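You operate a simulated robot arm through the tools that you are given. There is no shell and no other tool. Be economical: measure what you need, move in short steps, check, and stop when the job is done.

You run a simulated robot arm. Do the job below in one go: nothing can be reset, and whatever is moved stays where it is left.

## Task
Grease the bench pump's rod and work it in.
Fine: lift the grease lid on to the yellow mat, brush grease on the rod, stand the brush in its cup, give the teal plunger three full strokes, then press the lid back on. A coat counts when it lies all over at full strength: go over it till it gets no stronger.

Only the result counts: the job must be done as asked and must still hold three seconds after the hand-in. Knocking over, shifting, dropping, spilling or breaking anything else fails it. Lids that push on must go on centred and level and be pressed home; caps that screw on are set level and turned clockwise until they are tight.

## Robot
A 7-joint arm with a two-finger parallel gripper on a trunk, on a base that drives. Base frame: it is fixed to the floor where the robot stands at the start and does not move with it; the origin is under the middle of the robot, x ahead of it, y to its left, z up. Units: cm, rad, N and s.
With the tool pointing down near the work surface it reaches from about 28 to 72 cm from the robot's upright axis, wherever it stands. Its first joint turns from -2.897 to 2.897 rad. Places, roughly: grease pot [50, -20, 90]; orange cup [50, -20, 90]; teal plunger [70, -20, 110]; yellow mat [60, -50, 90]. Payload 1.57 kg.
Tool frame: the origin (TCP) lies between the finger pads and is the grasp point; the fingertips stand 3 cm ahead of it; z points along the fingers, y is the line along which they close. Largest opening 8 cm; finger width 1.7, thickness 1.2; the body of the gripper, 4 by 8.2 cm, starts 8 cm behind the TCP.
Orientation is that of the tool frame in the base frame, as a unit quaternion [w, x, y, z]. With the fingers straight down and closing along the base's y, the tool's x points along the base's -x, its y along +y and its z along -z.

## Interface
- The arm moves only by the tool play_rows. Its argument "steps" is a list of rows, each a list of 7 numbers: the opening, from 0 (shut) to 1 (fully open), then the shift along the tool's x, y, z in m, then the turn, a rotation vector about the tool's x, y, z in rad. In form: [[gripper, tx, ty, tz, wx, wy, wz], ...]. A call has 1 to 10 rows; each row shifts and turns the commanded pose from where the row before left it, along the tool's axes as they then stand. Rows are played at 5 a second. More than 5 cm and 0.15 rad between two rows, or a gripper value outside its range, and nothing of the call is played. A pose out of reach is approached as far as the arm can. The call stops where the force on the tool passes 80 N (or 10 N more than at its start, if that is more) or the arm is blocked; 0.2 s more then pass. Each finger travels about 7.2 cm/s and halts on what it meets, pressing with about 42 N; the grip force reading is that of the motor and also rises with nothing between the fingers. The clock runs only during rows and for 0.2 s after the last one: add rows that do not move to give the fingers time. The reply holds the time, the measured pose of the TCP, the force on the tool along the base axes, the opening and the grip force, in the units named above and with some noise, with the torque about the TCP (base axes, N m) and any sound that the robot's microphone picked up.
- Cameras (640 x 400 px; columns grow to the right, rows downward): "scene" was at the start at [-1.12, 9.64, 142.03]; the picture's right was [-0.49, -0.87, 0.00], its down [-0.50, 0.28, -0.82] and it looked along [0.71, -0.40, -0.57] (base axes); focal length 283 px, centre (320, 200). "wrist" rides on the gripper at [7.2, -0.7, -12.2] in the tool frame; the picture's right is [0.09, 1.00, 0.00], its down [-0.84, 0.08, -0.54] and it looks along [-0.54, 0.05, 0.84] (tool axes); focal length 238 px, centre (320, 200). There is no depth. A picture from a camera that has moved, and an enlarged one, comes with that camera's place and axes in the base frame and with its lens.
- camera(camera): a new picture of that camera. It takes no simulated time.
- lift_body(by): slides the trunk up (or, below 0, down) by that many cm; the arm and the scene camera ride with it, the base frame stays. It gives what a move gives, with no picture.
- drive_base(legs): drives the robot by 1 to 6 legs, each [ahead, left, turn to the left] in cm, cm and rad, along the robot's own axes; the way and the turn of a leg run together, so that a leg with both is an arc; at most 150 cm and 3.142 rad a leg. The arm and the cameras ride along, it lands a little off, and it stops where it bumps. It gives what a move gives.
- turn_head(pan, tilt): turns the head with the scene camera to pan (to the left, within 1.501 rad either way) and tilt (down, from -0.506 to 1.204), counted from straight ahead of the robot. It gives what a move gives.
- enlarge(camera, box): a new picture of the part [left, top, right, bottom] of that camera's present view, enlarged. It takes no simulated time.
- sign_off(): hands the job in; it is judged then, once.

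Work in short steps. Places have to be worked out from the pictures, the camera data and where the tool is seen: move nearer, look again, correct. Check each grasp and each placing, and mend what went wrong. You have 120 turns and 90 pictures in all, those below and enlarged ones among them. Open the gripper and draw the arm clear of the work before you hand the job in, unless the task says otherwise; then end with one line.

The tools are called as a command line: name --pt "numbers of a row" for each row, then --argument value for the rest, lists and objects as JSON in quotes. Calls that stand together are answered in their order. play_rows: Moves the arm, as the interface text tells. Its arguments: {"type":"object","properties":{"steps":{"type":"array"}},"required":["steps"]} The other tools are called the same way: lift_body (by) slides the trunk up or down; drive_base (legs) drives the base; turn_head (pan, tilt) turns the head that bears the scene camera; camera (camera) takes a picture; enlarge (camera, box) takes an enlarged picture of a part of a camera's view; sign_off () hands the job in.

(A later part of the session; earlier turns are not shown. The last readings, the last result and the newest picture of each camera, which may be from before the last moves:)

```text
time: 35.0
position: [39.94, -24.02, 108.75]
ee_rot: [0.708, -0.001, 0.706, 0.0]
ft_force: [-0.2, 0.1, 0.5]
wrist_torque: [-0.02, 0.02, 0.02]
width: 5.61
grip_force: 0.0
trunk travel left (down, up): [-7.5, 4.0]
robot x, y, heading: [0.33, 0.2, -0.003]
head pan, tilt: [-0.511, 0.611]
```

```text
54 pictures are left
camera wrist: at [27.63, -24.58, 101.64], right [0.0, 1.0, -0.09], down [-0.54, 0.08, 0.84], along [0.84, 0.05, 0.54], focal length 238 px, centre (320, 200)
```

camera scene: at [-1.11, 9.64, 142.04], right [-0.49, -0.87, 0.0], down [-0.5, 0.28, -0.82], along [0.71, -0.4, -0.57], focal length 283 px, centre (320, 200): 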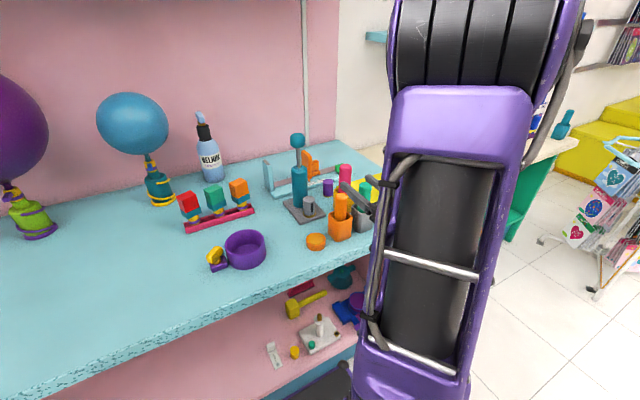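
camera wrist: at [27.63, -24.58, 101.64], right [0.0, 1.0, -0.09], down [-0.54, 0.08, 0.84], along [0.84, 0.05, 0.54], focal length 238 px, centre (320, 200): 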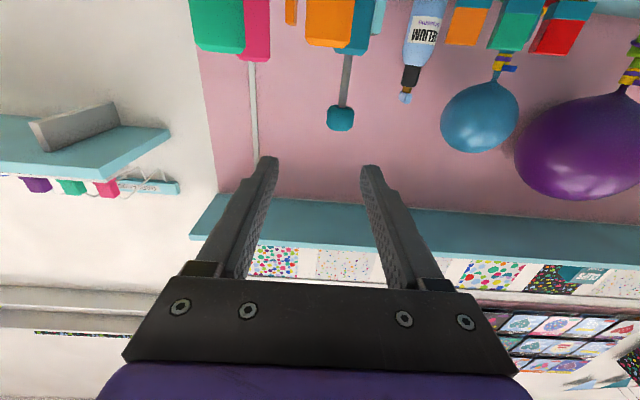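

Horizontal pose reached; brush axis is at y ≈ -23.95, top z ≈ 101.6. Lower to z ≈ 98.3 in front of it.

play_rows --pt "0.65 0.04 0 0 0 0 0" --pt "0.65 0.04 0 0 0 0 0" --pt "0.65 0.0245 0 0 0 0 0" --pt "0.65 0 0 0 0 0 0"

camera --camera "wrist"

```text
time: 36.0
position: [39.96, -24.12, 98.53]
ee_rot: [0.707, 0.0, 0.707, 0.0]
ft_force: [-0.6, -0.4, 0.7]
wrist_torque: [0.04, -0.03, -0.01]
width: 5.21
grip_force: 0.0
trunk travel left (down, up): [-7.5, 4.0]
robot x, y, heading: [0.18, 0.06, -0.005]
head pan, tilt: [-0.511, 0.611]
```

```text
53 pictures are left
camera wrist: at [27.6, -24.72, 91.34], right [0.0, 1.0, -0.09], down [-0.54, 0.08, 0.84], along [0.84, 0.05, 0.54], focal length 238 px, centre (320, 200)
```

wrist: 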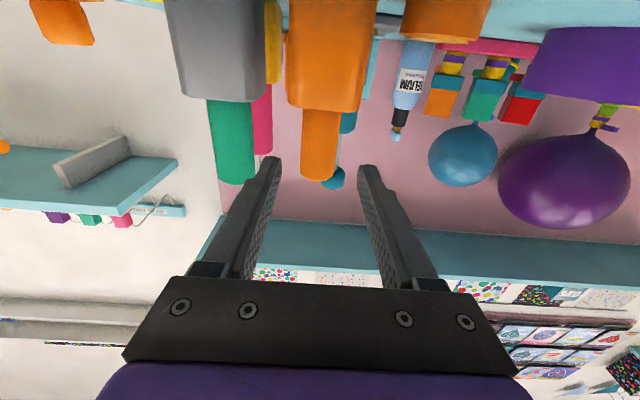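

Clear path: fingers fit between handle and green brush. Shift y +0.25 cm and advance 8 cm.

play_rows --pt "0.65 0.002 0.0025 0.02 0 0 0" --pt "0.65 0 0 0.03 0 0 0" --pt "0.65 0 0 0.03 0 0 0" --pt "0.65 0 0 0 0 0 0"

camera --camera "wrist"

```text
time: 37.0
position: [48.3, -23.77, 98.09]
ee_rot: [0.707, 0.0, 0.707, 0.001]
ft_force: [-0.6, -0.3, 0.1]
wrist_torque: [0.01, 0.0, 0.02]
width: 5.2
grip_force: 0.0
trunk travel left (down, up): [-7.5, 4.0]
robot x, y, heading: [-0.04, -0.14, 0.001]
head pan, tilt: [-0.511, 0.611]
```

```text
52 pictures are left
camera wrist: at [35.93, -24.3, 91.06], right [0.0, 1.0, -0.09], down [-0.54, 0.08, 0.84], along [0.84, 0.05, 0.54], focal length 238 px, centre (320, 200)
```

wrist: 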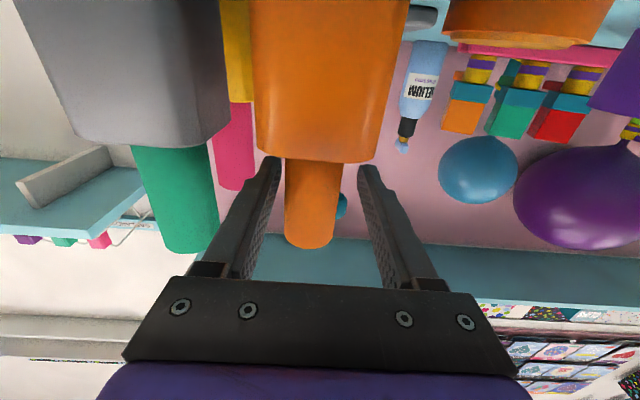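

Handle lies about 0.3 cm to the right of centre; shift and close.

play_rows --pt "0.65 0 -0.003 0 0 0 0" --pt "0.3 0 0 0 0 0 0" --pt "0 0 0 0 0 0 0" --pt "0 0 0 0 0 0 0"

camera --camera "wrist"

```text
time: 38.0
position: [48.04, -24.12, 98.13]
ee_rot: [0.707, 0.0, 0.707, 0.0]
ft_force: [-0.4, -1.6, 0.6]
wrist_torque: [-0.12, -0.05, 0.02]
width: 3.06
grip_force: 39.6
trunk travel left (down, up): [-7.5, 4.0]
robot x, y, heading: [-0.14, -0.17, 0.003]
head pan, tilt: [-0.511, 0.611]
```

```text
51 pictures are left
camera wrist: at [35.78, -24.66, 90.99], right [0.0, 1.0, -0.09], down [-0.54, 0.08, 0.84], along [0.84, 0.05, 0.54], focal length 238 px, centre (320, 200)
```

wrist: 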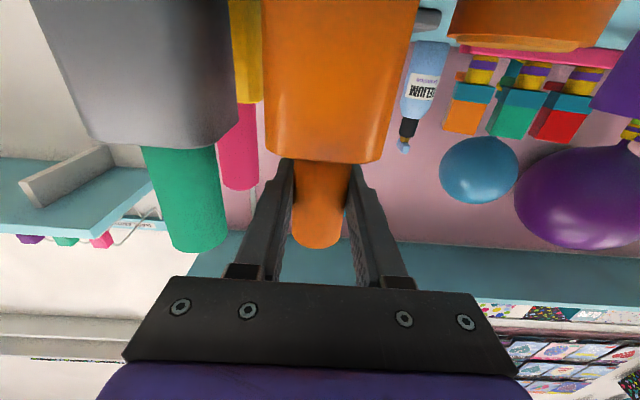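

Brush gripped (3.06 cm) at TCP (48.04, -24.12, 98.13) — remembered for returning. Lift straight up.

play_rows --pt "0 -0.01 0 0 0 0 0" --pt "0 -0.03 0 0 0 0 0" --pt "0 -0.03 0 0 0 0 0" --pt "0 -0.03 0 0 0 0 0" --pt "0 0 0 0 0 0 0"

camera --camera "wrist"

enlarge --camera "scene" --box '[260, 120, 400, 260]'

```text
time: 39.2
position: [47.99, -24.28, 108.41]
ee_rot: [0.707, 0.0, 0.707, 0.0]
ft_force: [0.6, -0.2, -0.7]
wrist_torque: [0.02, 0.02, 0.02]
width: 3.01
grip_force: 40.0
trunk travel left (down, up): [-7.5, 4.0]
robot x, y, heading: [0.31, 0.04, -0.002]
head pan, tilt: [-0.511, 0.611]
```

```text
50 pictures are left
camera wrist: at [35.77, -24.77, 101.19], right [0.0, 1.0, -0.09], down [-0.54, 0.08, 0.84], along [0.84, 0.05, 0.54], focal length 238 px, centre (320, 200)
```

wrist: 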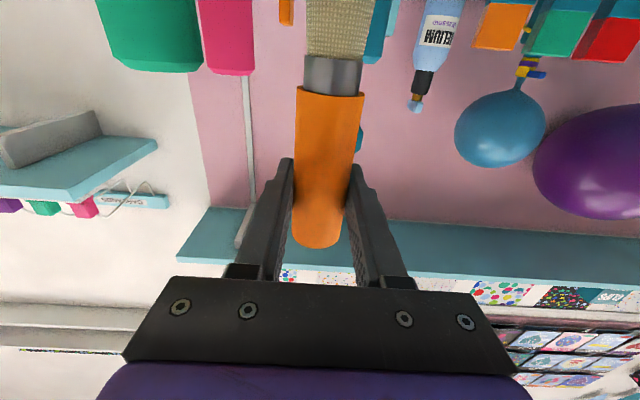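

```text
2.86 times, centred on (330, 190) of scene
camera zoom: at [-1.13, 9.65, 142.03], right [-0.49, -0.87, 0.0], down [-0.5, 0.28, -0.82], along [0.71, -0.4, -0.57], focal length 808 px, centre (291, 229)
```

zoom: 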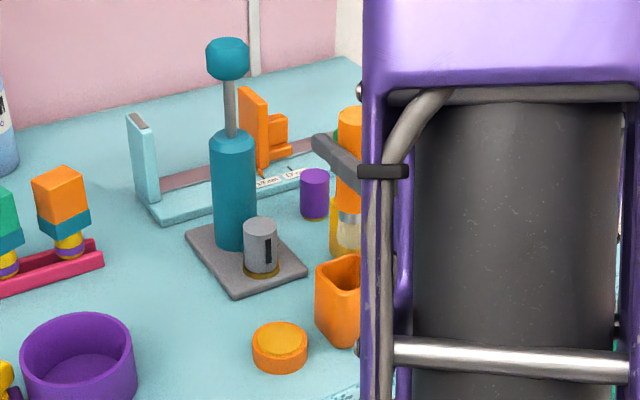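

Brush is out. Zoom in on its bristles to find the tip offset, and the pot.

enlarge --camera "scene" --box '[300, 150, 350, 260]'

```text
3.64 times, centred on (325, 205) of scene
camera zoom: at [-1.13, 9.65, 142.03], right [-0.49, -0.87, 0.0], down [-0.5, 0.28, -0.82], along [0.71, -0.4, -0.57], focal length 1029 px, centre (302, 182)
```

zoom: 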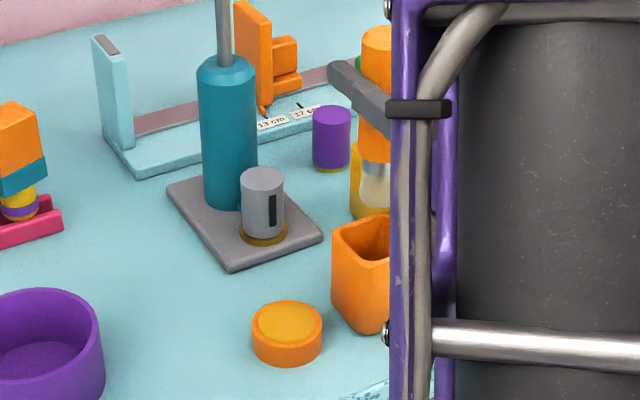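

Brush tip ≈ 9.5 cm below the TCP. Move over the pot (y → -16.45) and take a look before dipping.

play_rows --pt "0 0 0.026 0 0 0 0" --pt "0 0 0.026 -0.002 0 0 0" --pt "0 0 0.026 0 0 0 0" --pt "0 0.03 0 0 0 0 0" --pt "0 0.025 0 0 0 0 0" --pt "0 0 0 0 0 0 0"

enlarge --camera "scene" --box '[270, 150, 370, 260]'

```text
time: 40.6
position: [47.92, -16.25, 102.25]
ee_rot: [0.707, -0.001, 0.707, 0.0]
ft_force: [0.4, -0.3, -0.3]
wrist_torque: [0.0, -0.01, 0.02]
width: 3.03
grip_force: 39.0
trunk travel left (down, up): [-7.5, 4.0]
robot x, y, heading: [0.06, -0.04, 0.0]
head pan, tilt: [-0.511, 0.611]
```

```text
3.64 times, centred on (320, 205) of scene
camera zoom: at [-1.1, 9.64, 142.03], right [-0.49, -0.87, 0.0], down [-0.5, 0.28, -0.82], along [0.71, -0.4, -0.57], focal length 1029 px, centre (320, 182)
```

zoom: 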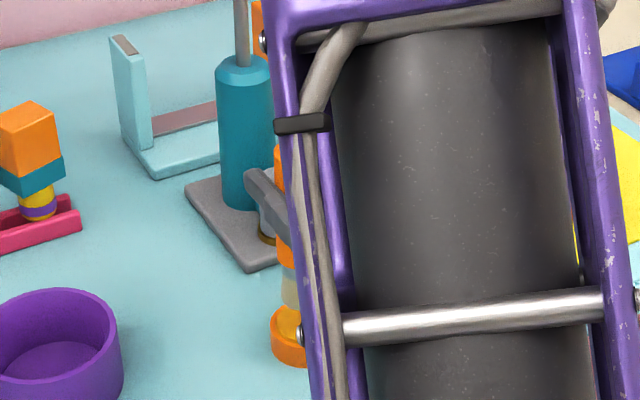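

Bristles are just above the grease (tip z ≈ 92). Lower gently in steps, watching force.

play_rows --pt "0 0.006 -0.002 0 0 0 0" --pt "0 0.006 0 0 0 0 0" --pt "0 0 0 0 0 0 0"

play_rows --pt "0 0.004 0 0 0 0 0" --pt "0 0.003 0 0 0 0 0" --pt "0 0 0 0 0 0 0"

enlarge --camera "scene" --box '[290, 190, 340, 260]'

```text
time: 41.4
position: [47.91, -16.43, 101.26]
ee_rot: [0.707, -0.001, 0.707, 0.001]
ft_force: [-0.1, 0.9, -1.1]
wrist_torque: [-0.01, -0.02, -0.01]
width: 3.03
grip_force: 39.5
trunk travel left (down, up): [-7.5, 4.0]
robot x, y, heading: [-0.03, -0.18, -0.003]
head pan, tilt: [-0.511, 0.611]
```

```text
time: 42.2
position: [47.72, -16.53, 100.58]
ee_rot: [0.707, -0.001, 0.707, 0.001]
ft_force: [0.3, 0.0, -0.9]
wrist_torque: [0.0, -0.01, -0.04]
width: 3.03
grip_force: 39.7
trunk travel left (down, up): [-7.5, 4.0]
robot x, y, heading: [-0.02, 0.09, 0.001]
head pan, tilt: [-0.511, 0.611]
```

```text
5.71 times, centred on (315, 225) of scene
camera zoom: at [-1.11, 9.64, 142.03], right [-0.49, -0.87, 0.0], down [-0.5, 0.28, -0.82], along [0.71, -0.4, -0.57], focal length 1617 px, centre (349, 57)
```

zoom: 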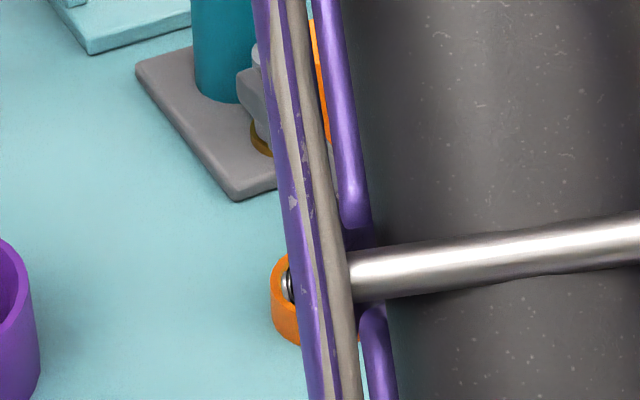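

play_rows --pt "0 0.004 0 0 0 0 0" --pt "0 0 0 0 0 0 0"

play_rows --pt "0 0.004 0 0 0 0 0" --pt "0 0 0 0 0 0 0"

camera --camera "wrist"

```text
time: 42.8
position: [47.73, -16.53, 100.26]
ee_rot: [0.706, -0.001, 0.708, 0.001]
ft_force: [0.4, 1.4, -0.9]
wrist_torque: [0.01, -0.01, 0.01]
width: 3.05
grip_force: 39.7
trunk travel left (down, up): [-7.5, 4.0]
robot x, y, heading: [0.03, 0.25, 0.001]
head pan, tilt: [-0.511, 0.611]
```

```text
time: 43.4
position: [47.72, -16.52, 99.92]
ee_rot: [0.707, -0.001, 0.707, 0.001]
ft_force: [-0.1, 0.5, -0.7]
wrist_torque: [-0.05, 0.01, 0.0]
width: 3.0
grip_force: 39.3
trunk travel left (down, up): [-7.5, 4.0]
robot x, y, heading: [0.03, -0.05, -0.001]
head pan, tilt: [-0.511, 0.611]
```

```text
45 pictures are left
camera wrist: at [35.48, -17.07, 92.78], right [0.0, 1.0, -0.09], down [-0.54, 0.08, 0.84], along [0.84, 0.05, 0.54], focal length 238 px, centre (320, 200)
```

wrist: 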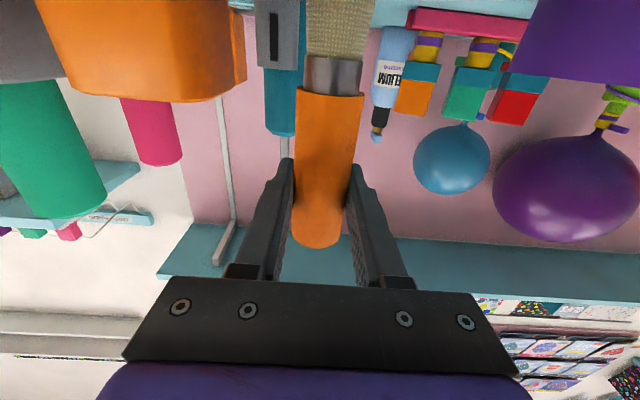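

Still no contact; go on lowering slightly until I feel the pot floor.

play_rows --pt "0 0.003 0 0 0 0 0" --pt "0 0 0 0 0 0 0"

play_rows --pt "0 0.003 0 0 0 0 0" --pt "0 0 0 0 0 0 0"

play_rows --pt "0 0 0.005 0 0 0 0" --pt "0 0 -0.005 0 0 0 0" --pt "0 -0.03 0 0 0 0 0" --pt "0 -0.03 0 0 0 0 0" --pt "0 -0.03 0 0 0 0 0" --pt "0 0 0 0 0 0 0"

camera --camera "scene"

```text
time: 44.0
position: [47.74, -16.5, 99.65]
ee_rot: [0.707, -0.001, 0.707, 0.001]
ft_force: [0.1, 0.2, 0.1]
wrist_torque: [0.01, 0.01, -0.02]
width: 3.04
grip_force: 40.3
trunk travel left (down, up): [-7.5, 4.0]
robot x, y, heading: [0.09, -0.21, -0.002]
head pan, tilt: [-0.511, 0.611]
```

```text
time: 44.6
position: [47.78, -16.55, 99.45]
ee_rot: [0.709, -0.001, 0.706, 0.001]
ft_force: [-2.7, 1.2, 8.2]
wrist_torque: [0.07, 0.22, -0.01]
width: 3.0
grip_force: 38.8
trunk travel left (down, up): [-7.5, 4.0]
robot x, y, heading: [0.09, 0.04, 0.006]
head pan, tilt: [-0.511, 0.611]
```

```text
time: 46.0
position: [47.66, -16.42, 108.28]
ee_rot: [0.707, 0.0, 0.707, 0.0]
ft_force: [-0.4, 0.7, 0.2]
wrist_torque: [-0.03, -0.02, 0.01]
width: 3.02
grip_force: 39.5
trunk travel left (down, up): [-7.5, 4.0]
robot x, y, heading: [0.4, -0.09, 0.003]
head pan, tilt: [-0.511, 0.611]
```

```text
44 pictures are left
camera scene: at [-1.13, 9.65, 142.03], right [-0.49, -0.87, 0.0], down [-0.5, 0.28, -0.82], along [0.71, -0.4, -0.57], focal length 283 px, centre (320, 200)
```

scene: 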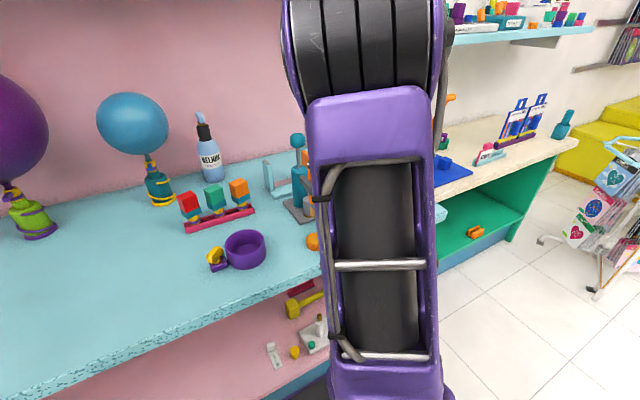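

Felt the pot floor at TCP 99.45 (tip ≈ 10 cm below TCP), so the bristles were in the grease. Raise and pitch the tool back down, which makes the brush horizontal.

play_rows --pt "0 -0.04 0 0 0 0.14 0" --pt "0 0 0 0 0 0.145 0" --pt "0 0 0 0 0 0.145 0" --pt "0 0 0 0 0 0.145 0" --pt "0 0 0 0 0 0.145 0" --pt "0 0 0 0 0 0.145 0" --pt "0 0 0 0 0 0.145 0" --pt "0 0 0 0 0 0.145 0" --pt "0 0 0 0 0 0.145 0" --pt "0 0 0 0 0 0.145 0"

play_rows --pt "0 0 0 0 0 0.126 0" --pt "0 0 0 0 0 0 -0.14" --pt "0 0 0 0 0 0 -0.145" --pt "0 0 0 0 0 0 -0.145" --pt "0 0 0 0 0 0 -0.145" --pt "0 0 0 0 0 0 -0.145" --pt "0 0 0 0 0 0 -0.145" --pt "0 0 0 0 0 0 -0.145" --pt "0 0 0 0 0 0 -0.145" --pt "0 0 0 0 0 0 -0.145"

camera --camera "scene"

```text
time: 48.2
position: [47.86, -16.5, 112.24]
ee_rot: [0.062, 0.0, 0.998, 0.0]
ft_force: [-0.2, 0.7, -1.2]
wrist_torque: [-0.01, -0.06, 0.0]
width: 3.03
grip_force: 39.1
trunk travel left (down, up): [-7.5, 4.0]
robot x, y, heading: [-0.07, -0.17, -0.005]
head pan, tilt: [-0.511, 0.611]
```

```text
time: 50.4
position: [47.76, -16.42, 112.34]
ee_rot: [0.0, -0.607, 0.795, 0.0]
ft_force: [-0.4, 1.3, -1.1]
wrist_torque: [0.01, -0.01, 0.03]
width: 2.99
grip_force: 39.7
trunk travel left (down, up): [-7.5, 4.0]
robot x, y, heading: [-0.13, 0.37, 0.0]
head pan, tilt: [-0.511, 0.611]
```

```text
43 pictures are left
camera scene: at [-1.11, 9.65, 142.03], right [-0.49, -0.87, 0.0], down [-0.5, 0.28, -0.82], along [0.71, -0.4, -0.57], focal length 283 px, centre (320, 200)
```

scene: 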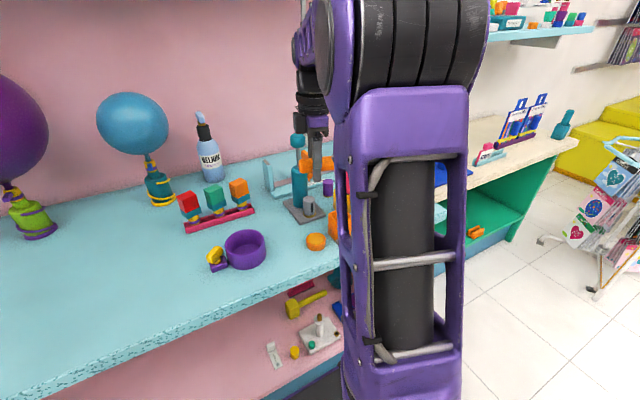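

Yaw works. Finish the turn (brush pointing to -y) and move to the pump's left side at (63.5, -5), staying high.

play_rows --pt "0 0 0 0 0 0 -0.133" --pt "0 0 0 0 0 0 -0.133" --pt "0 -0.038 0 0 0 0 0" --pt "0 -0.038 0 0 0 0 0" --pt "0 -0.038 0 0 0 0 0" --pt "0 0 -0.039 0 0 0 0" --pt "0 0 -0.039 0 0 0 0" --pt "0 0 -0.039 0 0 0 0" --pt "0 0 -0.039 0 0 0 0" --pt "0 0 0 0 0 0 0"

camera --camera "wrist"

camera --camera "scene"

```text
time: 52.6
position: [63.52, -4.93, 112.25]
ee_rot: [0.0, -0.706, 0.708, -0.001]
ft_force: [1.2, -0.7, -0.9]
wrist_torque: [-0.03, 0.0, -0.01]
width: 3.01
grip_force: 39.7
trunk travel left (down, up): [-7.5, 4.0]
robot x, y, heading: [0.05, 0.14, -0.001]
head pan, tilt: [-0.511, 0.611]
```

```text
42 pictures are left
camera wrist: at [64.05, -11.98, 124.41], right [-1.0, -0.09, 0.0], down [-0.07, 0.84, 0.54], along [-0.05, 0.54, -0.84], focal length 238 px, centre (320, 200)
```

wrist: 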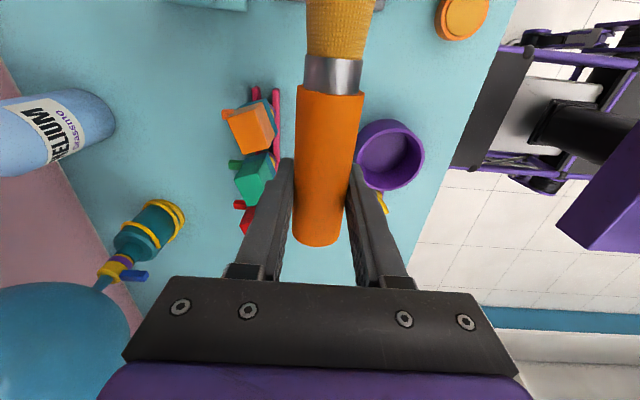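

```text
41 pictures are left
camera scene: at [-1.09, 9.64, 142.03], right [-0.49, -0.87, 0.0], down [-0.5, 0.28, -0.82], along [0.71, -0.4, -0.57], focal length 283 px, centre (320, 200)
```

scene: 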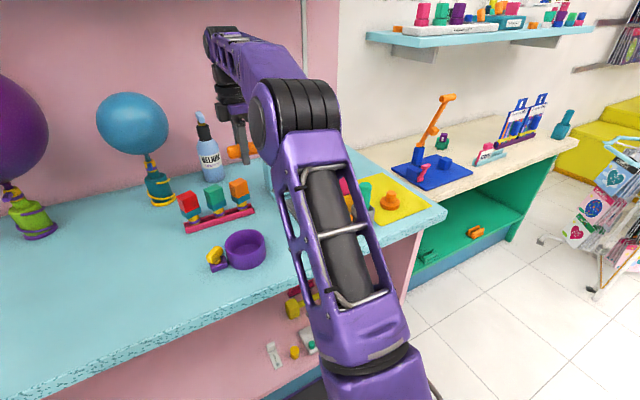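

The bristles are now yellow with grease. The arm hides the pump from this side, so I'll begin from the right side where the scene camera sees the rod: back off and swing round.

play_rows --pt "0 0 0.039 0 0 0 0" --pt "0 0 0.039 0 0 0 0" --pt "0 0 0.039 0 0 0 0" --pt "0 0 0.039 0 0 0 0" --pt "0 0.045 0 0 0 0 0" --pt "0 0.045 0 0 0 0 0" --pt "0 0.045 0 0 0 0 0" --pt "0 0.045 0 0 0 0 0" --pt "0 0.045 0 0 0 0 0" --pt "0 0.045 0 0 0 0 0"

play_rows --pt "0 0 0 0 0 0 0.147" --pt "0 0 0 0 0 0 0.147" --pt "0 0 0 0 0 0 0.147" --pt "0 0 0 0 0 0 0.147" --pt "0 0 0 0 0 0 0.147" --pt "0 0 0 0 0 0 0.147" --pt "0 0 0 0 0 0 0.147" --pt "0 0 0 0 0 0 0.147" --pt "0 0 0 0 0 0 0.147" --pt "0 0 0 0 0 0 0.147"

play_rows --pt "0 0 0 0 0 0 0.147" --pt "0 0 0 0 0 0 0.147" --pt "0 0 0 0 0 0 0.147" --pt "0 0 0 0 0 0 0.147" --pt "0 0 0 0 0 0 0.147" --pt "0 0 0 0 0 0 0.147" --pt "0 0 0 0 0 0 0.147" --pt "0 0 0 0 0 0 0.147" --pt "0 0 0 0 0 0 0.147" --pt "0 0 0 0 0 0 0.147"

play_rows --pt "0 0 0 0 0 0 0.14" --pt "0 0 0 0 0 0 0.14" --pt "0 0 0 0 0 0 0.101" --pt "0 0 0 0 0 0 0.15" --pt "0 0 0 0 0 0 0"

camera --camera "scene"

```text
time: 54.8
position: [47.95, -31.91, 112.57]
ee_rot: [0.0, -0.706, 0.708, 0.001]
ft_force: [-0.4, 0.0, 0.2]
wrist_torque: [-0.04, 0.01, 0.0]
width: 3.0
grip_force: 39.7
trunk travel left (down, up): [-7.5, 4.0]
robot x, y, heading: [0.05, 0.18, 0.001]
head pan, tilt: [-0.511, 0.611]
```

```text
time: 57.0
position: [47.6, -32.17, 112.33]
ee_rot: [0.0, -0.047, 0.999, -0.001]
ft_force: [0.5, 0.9, -0.1]
wrist_torque: [-0.01, 0.0, 0.02]
width: 3.0
grip_force: 39.2
trunk travel left (down, up): [-7.5, 4.0]
robot x, y, heading: [0.12, -0.4, -0.002]
head pan, tilt: [-0.511, 0.611]
```

```text
time: 59.2
position: [47.79, -32.06, 112.37]
ee_rot: [0.001, 0.634, 0.773, 0.0]
ft_force: [-0.3, 0.3, -0.5]
wrist_torque: [0.01, 0.01, 0.01]
width: 3.02
grip_force: 39.2
trunk travel left (down, up): [-7.5, 4.0]
robot x, y, heading: [0.09, 0.34, 0.002]
head pan, tilt: [-0.511, 0.611]
```

```text
time: 60.4
position: [47.76, -31.99, 112.34]
ee_rot: [-0.001, 0.815, 0.58, 0.0]
ft_force: [0.1, 0.1, -0.2]
wrist_torque: [0.04, 0.0, 0.03]
width: 3.02
grip_force: 39.6
trunk travel left (down, up): [-7.5, 4.0]
robot x, y, heading: [0.08, 0.01, -0.001]
head pan, tilt: [-0.511, 0.611]
```

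```text
40 pictures are left
camera scene: at [-1.11, 9.64, 142.03], right [-0.49, -0.87, 0.0], down [-0.5, 0.28, -0.82], along [0.71, -0.4, -0.57], focal length 283 px, centre (320, 200)
```

scene: 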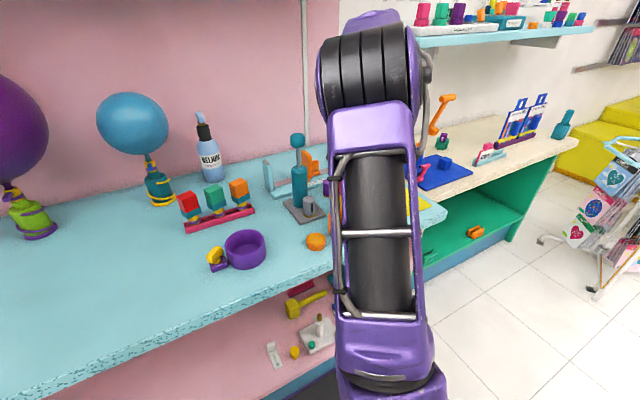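

The yaw reads 109° (brush points (0.33, 0.94)). I move to a standoff about 4.5 cm short of the rod at z 112 and check from the scene camera.

play_rows --pt "0 0.0062 0.0425 0 0 0 0" --pt "0 0.0062 0.0425 0 0 0 0" --pt "0 0.0062 0.0425 0 0 0 0" --pt "0 0 0 0 0 0 0"

enlarge --camera "scene" --box '[250, 110, 390, 230]'

```text
time: 61.4
position: [57.97, -33.69, 111.98]
ee_rot: [0.0, 0.815, 0.579, 0.0]
ft_force: [0.1, 0.0, -0.3]
wrist_torque: [0.0, 0.02, -0.03]
width: 3.03
grip_force: 39.3
out of reach, approached as far as the arm can: row 3
trunk travel left (down, up): [-7.5, 4.0]
robot x, y, heading: [0.49, 0.02, 0.002]
head pan, tilt: [-0.511, 0.611]
```

```text
3.33 times, centred on (320, 170) of scene
camera zoom: at [-1.12, 9.65, 142.03], right [-0.49, -0.87, 0.0], down [-0.5, 0.28, -0.82], along [0.71, -0.4, -0.57], focal length 943 px, centre (320, 300)
```

zoom: 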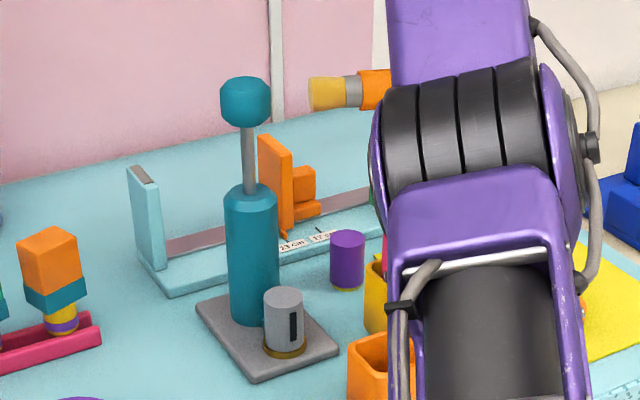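

Excellent view; my tip prediction matches. Reach is the limit, so I back the brush off and drive the base 6 cm ahead (bench edge has about 10 cm clearance).

play_rows --pt "0 0 -0.045 0 0 0 0" --pt "0 0 -0.045 0 0 0 0" --pt "0 0 -0.02 0 0 0 0" --pt "0 0 0 0 0 0 0"

drive_base --legs '[[6, 0, 0]]'

play_rows --pt "0 0 0 0 0 0 0"

```text
time: 62.4
position: [47.55, -29.95, 112.05]
ee_rot: [0.0, 0.814, 0.581, 0.0]
ft_force: [0.0, -0.1, 0.1]
wrist_torque: [-0.02, 0.0, 0.0]
width: 3.04
grip_force: 40.0
trunk travel left (down, up): [-7.5, 4.0]
robot x, y, heading: [-0.12, -0.16, -0.001]
head pan, tilt: [-0.511, 0.611]
```

```text
time: 63.4
position: [53.49, -29.97, 112.13]
ee_rot: [0.001, 0.814, 0.581, 0.0]
ft_force: [-0.1, -0.4, -0.6]
wrist_torque: [-0.04, 0.01, -0.01]
width: 3.03
grip_force: 40.4
trunk travel left (down, up): [-7.5, 4.0]
robot x, y, heading: [5.73, -0.16, 0.005]
head pan, tilt: [-0.511, 0.611]
```

```text
time: 63.8
position: [53.48, -29.87, 112.11]
ee_rot: [0.0, 0.814, 0.581, 0.0]
ft_force: [-0.2, -0.2, 0.0]
wrist_torque: [0.0, 0.0, 0.01]
width: 3.0
grip_force: 39.6
trunk travel left (down, up): [-7.5, 4.0]
robot x, y, heading: [5.84, 0.09, -0.001]
head pan, tilt: [-0.511, 0.611]
```

Base moved 5.9 cm cleanly. Now go to the standoff and lower to 107.5.

play_rows --pt "0 -0.02 0 0 0 0 0" --pt "0 0 0.04 0 0 0 0" --pt "0 0 0.04 0 0 0 0" --pt "0 0 0 0.045 0 0 0" --pt "0 0 0 0 0 0 0"

enlarge --camera "scene" --box '[240, 110, 380, 230]'

```text
time: 65.0
position: [60.26, -34.32, 107.8]
ee_rot: [0.0, 0.814, 0.58, 0.001]
ft_force: [-0.3, -0.6, -0.3]
wrist_torque: [-0.01, 0.0, 0.0]
width: 3.02
grip_force: 39.7
trunk travel left (down, up): [-7.5, 4.0]
robot x, y, heading: [6.11, -0.09, -0.002]
head pan, tilt: [-0.511, 0.611]
```

```text
3.33 times, centred on (310, 170) of scene
camera zoom: at [4.74, 9.64, 142.03], right [-0.49, -0.87, 0.0], down [-0.5, 0.28, -0.82], along [0.71, -0.4, -0.57], focal length 943 px, centre (353, 300)
```

zoom: 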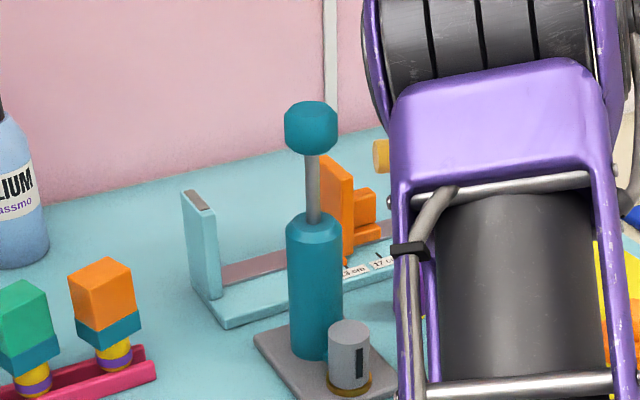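

Rod triangulates to about (65, -20.4), exposed z 103–109. Advance 2.3 cm and lower to mid-height.

play_rows --pt "0 0.023 0 0 0 0 0" --pt "0 0 0 0.017 0 0 0" --pt "0 0 0 0 0 0 0"

enlarge --camera "scene" --box '[270, 120, 370, 200]'

```text
time: 65.8
position: [61.04, -32.15, 106.54]
ee_rot: [0.003, 0.814, 0.581, 0.001]
ft_force: [1.9, -1.1, 26.2]
wrist_torque: [0.07, 0.58, 0.01]
width: 3.03
grip_force: 39.4
trunk travel left (down, up): [-7.5, 4.0]
robot x, y, heading: [5.91, 0.26, -0.001]
head pan, tilt: [-0.511, 0.611]
```

```text
5.00 times, centred on (320, 160) of scene
camera zoom: at [4.58, 9.74, 142.07], right [-0.49, -0.87, 0.0], down [-0.5, 0.28, -0.82], along [0.72, -0.4, -0.57], focal length 1415 px, centre (320, 400)
```

zoom: 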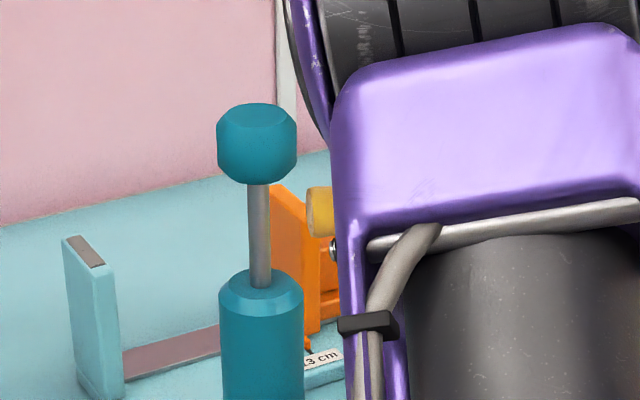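

A finger is pressing on the pink brush (26 N up). Raise at once, advance along the brush, and check that pink brush.

play_rows --pt "0 0 0 -0.02 0 0 0" --pt "0 0 0 0 0 0 0"

camera --camera "wrist"

```text
time: 66.4
position: [61.2, -32.09, 108.13]
ee_rot: [-0.001, 0.814, 0.581, -0.001]
ft_force: [-0.3, -0.2, -1.3]
wrist_torque: [0.02, 0.02, -0.01]
width: 3.02
grip_force: 39.7
trunk travel left (down, up): [-7.5, 4.0]
robot x, y, heading: [6.09, 0.02, 0.001]
head pan, tilt: [-0.511, 0.611]
```

```text
36 pictures are left
camera wrist: at [62.8, -24.93, 120.31], right [0.97, -0.24, 0.0], down [-0.2, -0.82, 0.54], along [-0.13, -0.53, -0.84], focal length 238 px, centre (320, 200)
```

wrist: 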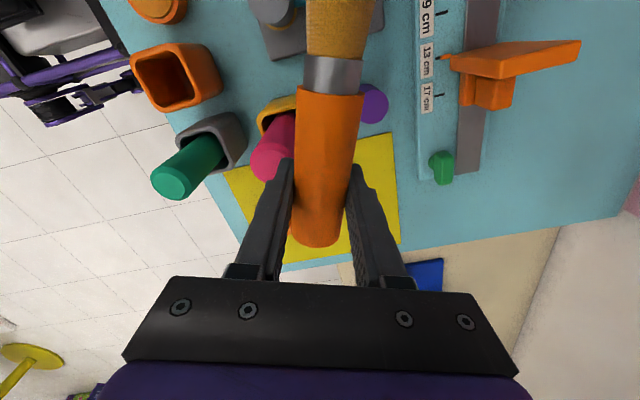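

The pink brush still stands fine. I back off, turn to exactly +y pointing (yaw 90°) and shift to x = 65, clear of it.

play_rows --pt "0 -0.025 0 0 0 0 0" --pt "0 0 0 0 0 0 -0.111" --pt "0 0 0 0 0 0 -0.111" --pt "0 0 0 0 0 0 -0.111" --pt "0 0 0.023 0 0 0 0" --pt "0 0 0.023 0 0 0 0" --pt "0 0 0 0 0 0 0"

enlarge --camera "scene" --box '[250, 110, 370, 210]'

```text
time: 68.0
position: [64.8, -34.43, 107.95]
ee_rot: [0.0, 0.708, 0.707, 0.001]
ft_force: [1.2, -0.3, -1.0]
wrist_torque: [0.01, 0.0, -0.01]
width: 3.02
grip_force: 39.7
trunk travel left (down, up): [-7.5, 4.0]
robot x, y, heading: [6.0, 0.12, 0.001]
head pan, tilt: [-0.511, 0.611]
```

```text
4.00 times, centred on (310, 160) of scene
camera zoom: at [4.76, 9.63, 142.04], right [-0.49, -0.87, 0.0], down [-0.5, 0.28, -0.82], along [0.71, -0.4, -0.57], focal length 1132 px, centre (360, 360)
```

zoom: 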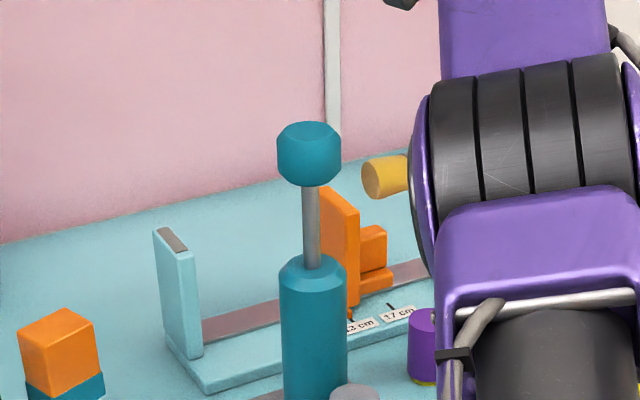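

Clear now. Lower to 106.3 and advance toward the rod.

play_rows --pt "0 0.01 0.002 0.017 0 0 0" --pt "0 0.01 0 0 0 0 0" --pt "0 0 0 0 0 0 0"

enlarge --camera "scene" --box '[270, 130, 350, 190]'

```text
time: 68.8
position: [65.12, -32.43, 106.43]
ee_rot: [-0.001, 0.706, 0.708, -0.001]
ft_force: [-0.2, 0.6, -0.1]
wrist_torque: [-0.03, 0.01, 0.0]
width: 3.02
grip_force: 40.1
trunk travel left (down, up): [-7.5, 4.0]
robot x, y, heading: [5.87, 0.01, -0.0]
head pan, tilt: [-0.511, 0.611]
```

```text
6.67 times, centred on (310, 160) of scene
camera zoom: at [4.74, 9.65, 142.03], right [-0.49, -0.87, 0.0], down [-0.5, 0.28, -0.82], along [0.71, -0.4, -0.57], focal length 1886 px, centre (387, 467)
```

zoom: 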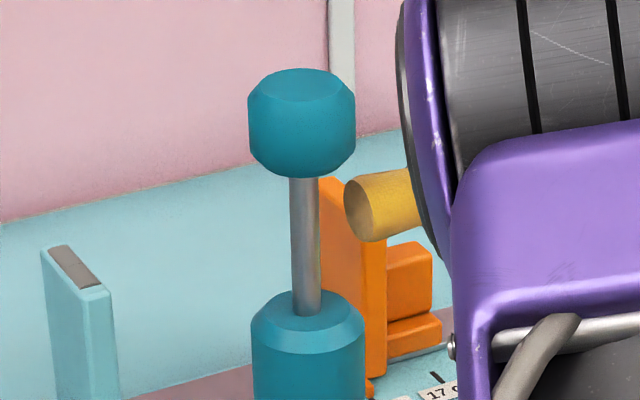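

Tip about 2–2.5 cm short of the rod. Advance in small steps, watching for force.

play_rows --pt "0 0.008 0 0.003 0 0 0" --pt "0 0.006 0 0 0 0 0" --pt "0 0 0 0 0 0 0"

play_rows --pt "0 0.004 0 0 0 0 0" --pt "0 0 0 0 0 0 0"

enlarge --camera "scene" --box '[270, 130, 350, 190]'

```text
time: 69.6
position: [65.08, -31.02, 105.96]
ee_rot: [0.0, 0.707, 0.708, 0.0]
ft_force: [0.7, 0.4, -0.2]
wrist_torque: [-0.02, -0.02, 0.0]
width: 3.0
grip_force: 39.4
trunk travel left (down, up): [-7.5, 4.0]
robot x, y, heading: [5.85, 0.41, 0.001]
head pan, tilt: [-0.511, 0.611]
```

```text
time: 70.2
position: [65.1, -30.92, 105.92]
ee_rot: [0.0, 0.707, 0.707, 0.0]
ft_force: [0.2, -4.6, -0.9]
wrist_torque: [-0.04, -0.03, -0.06]
width: 3.06
grip_force: 39.6
trunk travel left (down, up): [-7.5, 4.0]
robot x, y, heading: [5.91, 0.38, 0.001]
head pan, tilt: [-0.511, 0.611]
```

```text
6.67 times, centred on (310, 160) of scene
camera zoom: at [4.74, 9.59, 142.04], right [-0.49, -0.87, 0.0], down [-0.5, 0.28, -0.82], along [0.71, -0.4, -0.57], focal length 1886 px, centre (387, 467)
```

zoom: 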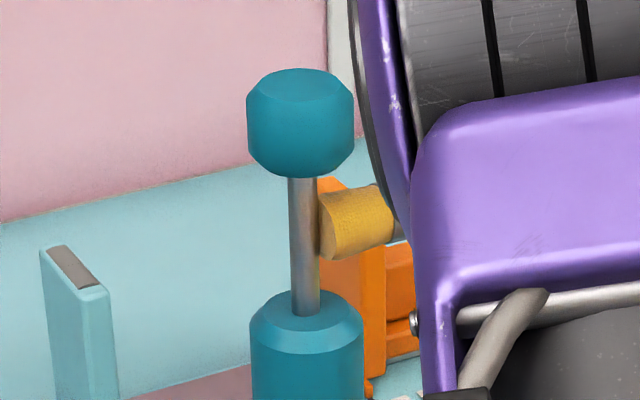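

Contact with the rod (4.6 N). Stroke down and up along the rod.

play_rows --pt "0 0 0 -0.005 0 0 0" --pt "0 0 0 0.006 0 0 0" --pt "0 0 0 0.007 0 0 0" --pt "0 0 0 0.007 0 0 0" --pt "0 0 0 0.007 0 0 0" --pt "0 0 0 0.005 0 0 0" --pt "0 0 0 0 0 0 0"

enlarge --camera "scene" --box '[270, 130, 350, 190]'

```text
time: 71.8
position: [65.01, -30.77, 103.28]
ee_rot: [0.001, 0.707, 0.707, 0.001]
ft_force: [6.4, -11.2, 14.4]
wrist_torque: [1.22, -0.11, -0.7]
width: 3.06
grip_force: 39.6
trunk travel left (down, up): [-7.5, 4.0]
robot x, y, heading: [5.87, -0.02, -0.001]
head pan, tilt: [-0.511, 0.611]
```

```text
6.67 times, centred on (310, 160) of scene
camera zoom: at [4.69, 9.58, 142.06], right [-0.49, -0.87, 0.0], down [-0.5, 0.28, -0.82], along [0.71, -0.4, -0.57], focal length 1886 px, centre (387, 467)
```

zoom: 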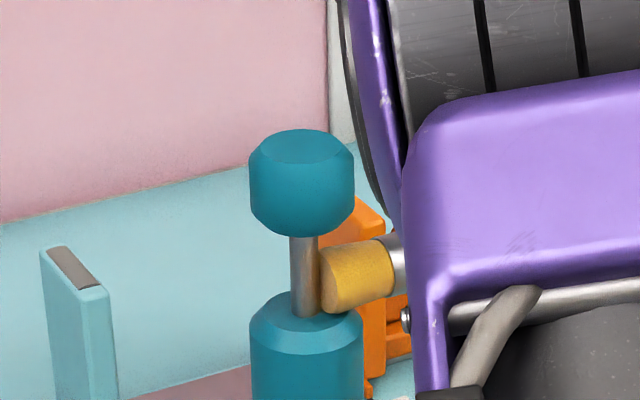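

The friction carried the plunger down with the brush. Relieve the contact and see whether it stays.

play_rows --pt "0 -0.003 0 -0.005 0 0 0" --pt "0 -0.007 0 0 0 0 0" --pt "0 0 0 0 0 0 0"

enlarge --camera "scene" --box '[270, 130, 350, 190]'

```text
time: 72.6
position: [65.01, -31.75, 103.67]
ee_rot: [-0.001, 0.707, 0.707, -0.001]
ft_force: [0.0, -0.6, -0.5]
wrist_torque: [0.0, -0.01, 0.01]
width: 3.02
grip_force: 39.6
trunk travel left (down, up): [-7.5, 4.0]
robot x, y, heading: [5.85, 0.05, 0.001]
head pan, tilt: [-0.511, 0.611]
```

```text
6.67 times, centred on (310, 160) of scene
camera zoom: at [4.74, 9.64, 142.03], right [-0.49, -0.87, 0.0], down [-0.5, 0.28, -0.82], along [0.71, -0.4, -0.57], focal length 1886 px, centre (387, 467)
```

zoom: 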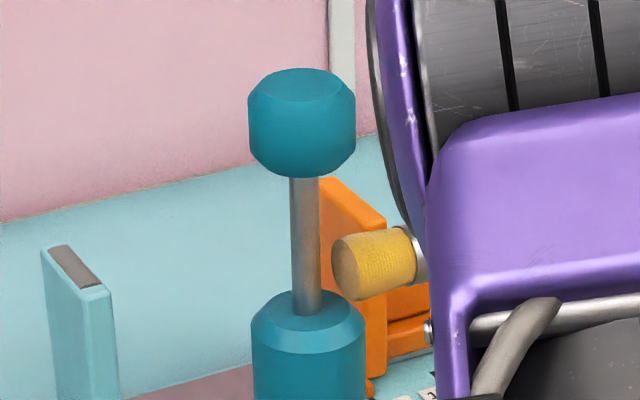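

The plunger springs back up. Zoom in on the rod's coat.

enlarge --camera "scene" --box '[297, 150, 323, 182]'

```text
12.50 times, centred on (310, 166) of scene
camera zoom: at [4.74, 9.64, 142.03], right [-0.49, -0.87, 0.0], down [-0.5, 0.28, -0.82], along [0.71, -0.4, -0.57], focal length 3537 px, centre (445, 625)
```

zoom: 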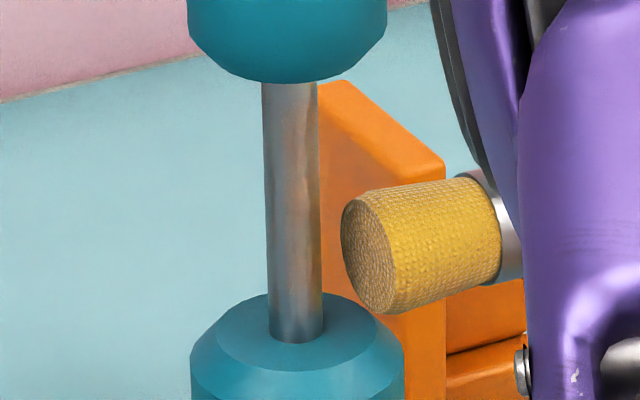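

A faint coat appears on the right side. Make several light passes along the whole exposed length, with lighter pressure.

play_rows --pt "0 0.0078 0 0 0 0 0" --pt "0 0 0 -0.009 0 0 0" --pt "0 0 0 -0.009 0 0 0" --pt "0 0 0 -0.009 0 0 0" --pt "0 0 0 -0.004 0 0 0" --pt "0 0 0 0.009 0 0 0" --pt "0 0 0 0.009 0 0 0" --pt "0 0 0 0.009 0 0 0" --pt "0 0 0 0.004 0 0 0" --pt "0 0 0 0 0 0 0"

enlarge --camera "scene" --box '[297, 150, 323, 182]'

```text
time: 74.8
position: [65.03, -31.11, 103.65]
ee_rot: [-0.001, 0.706, 0.708, 0.0]
ft_force: [0.5, 0.0, -0.5]
wrist_torque: [0.0, -0.04, 0.01]
width: 3.0
grip_force: 39.3
trunk travel left (down, up): [-7.5, 4.0]
robot x, y, heading: [5.74, 0.09, 0.004]
head pan, tilt: [-0.511, 0.611]
```

```text
12.50 times, centred on (310, 166) of scene
camera zoom: at [4.74, 9.64, 142.03], right [-0.49, -0.87, 0.0], down [-0.5, 0.28, -0.82], along [0.71, -0.4, -0.57], focal length 3537 px, centre (445, 625)
```

zoom: 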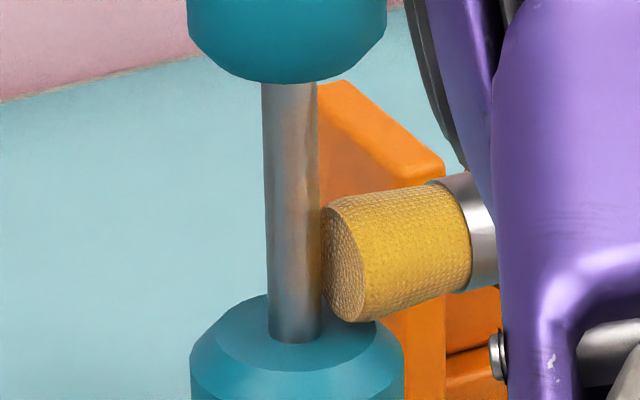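

Geometry now shows the rod about 1.2 cm further in x than the brush axis. Back off slightly, shift x +1.2 and do centred passes.

play_rows --pt "0 -0.004 0.006 0 0 0 0" --pt "0 0 0.006 0 0 0 0" --pt "0 0.0055 0 0 0 0 0" --pt "0 0 0 -0.009 0 0 0" --pt "0 0 0 -0.009 0 0 0" --pt "0 0 0 -0.009 0 0 0" --pt "0 0 0 -0.005 0 0 0" --pt "0 0 0 0.011 0 0 0" --pt "0 0 0 0.011 0 0 0" --pt "0 0 0 0.01 0 0 0"

play_rows --pt "0 0.0005 0 -0.01 0 0 0" --pt "0 0 0 -0.01 0 0 0" --pt "0 0 0 -0.011 0 0 0" --pt "0 0 0 0.011 0 0 0" --pt "0 0 0 0.011 0 0 0" --pt "0 0 0 0.01 0 0 0" --pt "0 0 0 -0.016 0 0 0" --pt "0 -0.02 0 0 0 0 0" --pt "0 0 0 0 0 0 0"

enlarge --camera "scene" --box '[297, 150, 323, 182]'

```text
time: 77.0
position: [66.25, -30.8, 103.58]
ee_rot: [0.0, 0.707, 0.707, 0.0]
ft_force: [1.0, -2.2, 0.7]
wrist_torque: [0.11, -0.04, -0.08]
width: 3.05
grip_force: 39.3
trunk travel left (down, up): [-7.5, 4.0]
robot x, y, heading: [6.12, 0.14, 0.002]
head pan, tilt: [-0.511, 0.611]
```

```text
time: 79.0
position: [66.27, -32.93, 105.29]
ee_rot: [-0.001, 0.706, 0.708, 0.0]
ft_force: [0.8, 0.2, -0.9]
wrist_torque: [-0.04, -0.02, 0.04]
width: 2.99
grip_force: 39.4
trunk travel left (down, up): [-7.5, 4.0]
robot x, y, heading: [6.08, -0.05, 0.003]
head pan, tilt: [-0.511, 0.611]
```

```text
12.50 times, centred on (310, 166) of scene
camera zoom: at [4.74, 9.63, 142.04], right [-0.49, -0.87, 0.0], down [-0.5, 0.28, -0.82], along [0.71, -0.4, -0.57], focal length 3537 px, centre (445, 625)
```

zoom: 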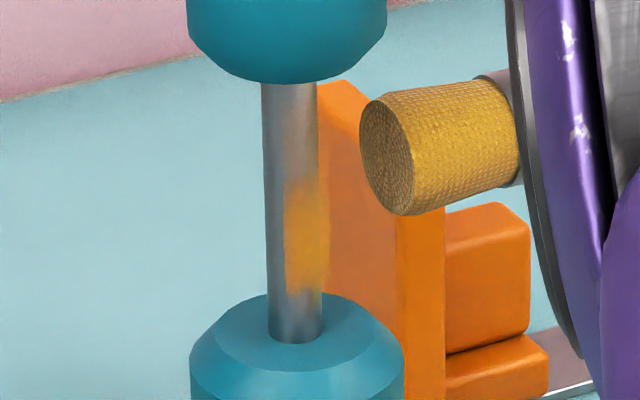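

A real coat now shows on the right, mid-height (the rod moves with the brush, so I should press and sweep sideways at several heights). Do the upper station with x sweeps.

play_rows --pt "0 0.015 0 -0.022 0 0 0" --pt "0 0.0065 0 0 0 0 0" --pt "0 0 0.008 0 0 0 0" --pt "0 0 -0.008 0 0 0 0" --pt "0 0 -0.008 0 0 0 0" --pt "0 0 0.008 0 0 0 0" --pt "0 0 0.008 0 0 0 0" --pt "0 0 -0.008 0 0 0 0" --pt "0 -0.004 0 0 0 0 0" --pt "0 0 0 0 0 0 0"

play_rows --pt "0 0.004 0 0.012 0 0 0" --pt "0 0 0.008 0 0 0 0" --pt "0 0 -0.008 0 0 0 0" --pt "0 0 -0.008 0 0 0 0" --pt "0 0 0.008 0 0 0 0" --pt "0 0 0.008 0 0 0 0" --pt "0 0 -0.008 0 0 0 0" --pt "0 -0.015 0 0 0 0 0" --pt "0 0 0 0 0 0 0"

enlarge --camera "scene" --box '[297, 150, 323, 182]'

```text
time: 81.2
position: [66.13, -31.0, 107.34]
ee_rot: [0.0, 0.706, 0.708, 0.0]
ft_force: [0.3, 0.2, -1.3]
wrist_torque: [0.01, 0.0, 0.02]
width: 3.05
grip_force: 39.5
trunk travel left (down, up): [-7.5, 4.0]
robot x, y, heading: [5.75, -0.03, 0.001]
head pan, tilt: [-0.511, 0.611]
```

```text
time: 83.2
position: [66.48, -32.13, 106.21]
ee_rot: [-0.001, 0.707, 0.707, 0.001]
ft_force: [-0.2, 0.3, -0.6]
wrist_torque: [0.0, 0.0, 0.04]
width: 3.01
grip_force: 39.5
trunk travel left (down, up): [-7.5, 4.0]
robot x, y, heading: [6.07, 0.35, -0.002]
head pan, tilt: [-0.511, 0.611]
```

```text
12.50 times, centred on (310, 166) of scene
camera zoom: at [4.74, 9.64, 142.04], right [-0.49, -0.87, 0.0], down [-0.5, 0.28, -0.82], along [0.71, -0.4, -0.57], focal length 3537 px, centre (445, 625)
```

zoom: 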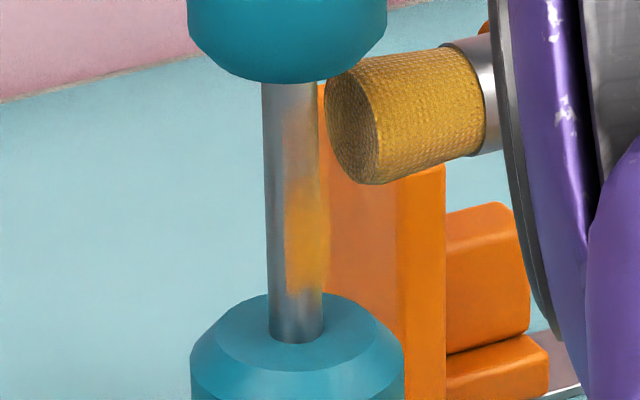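

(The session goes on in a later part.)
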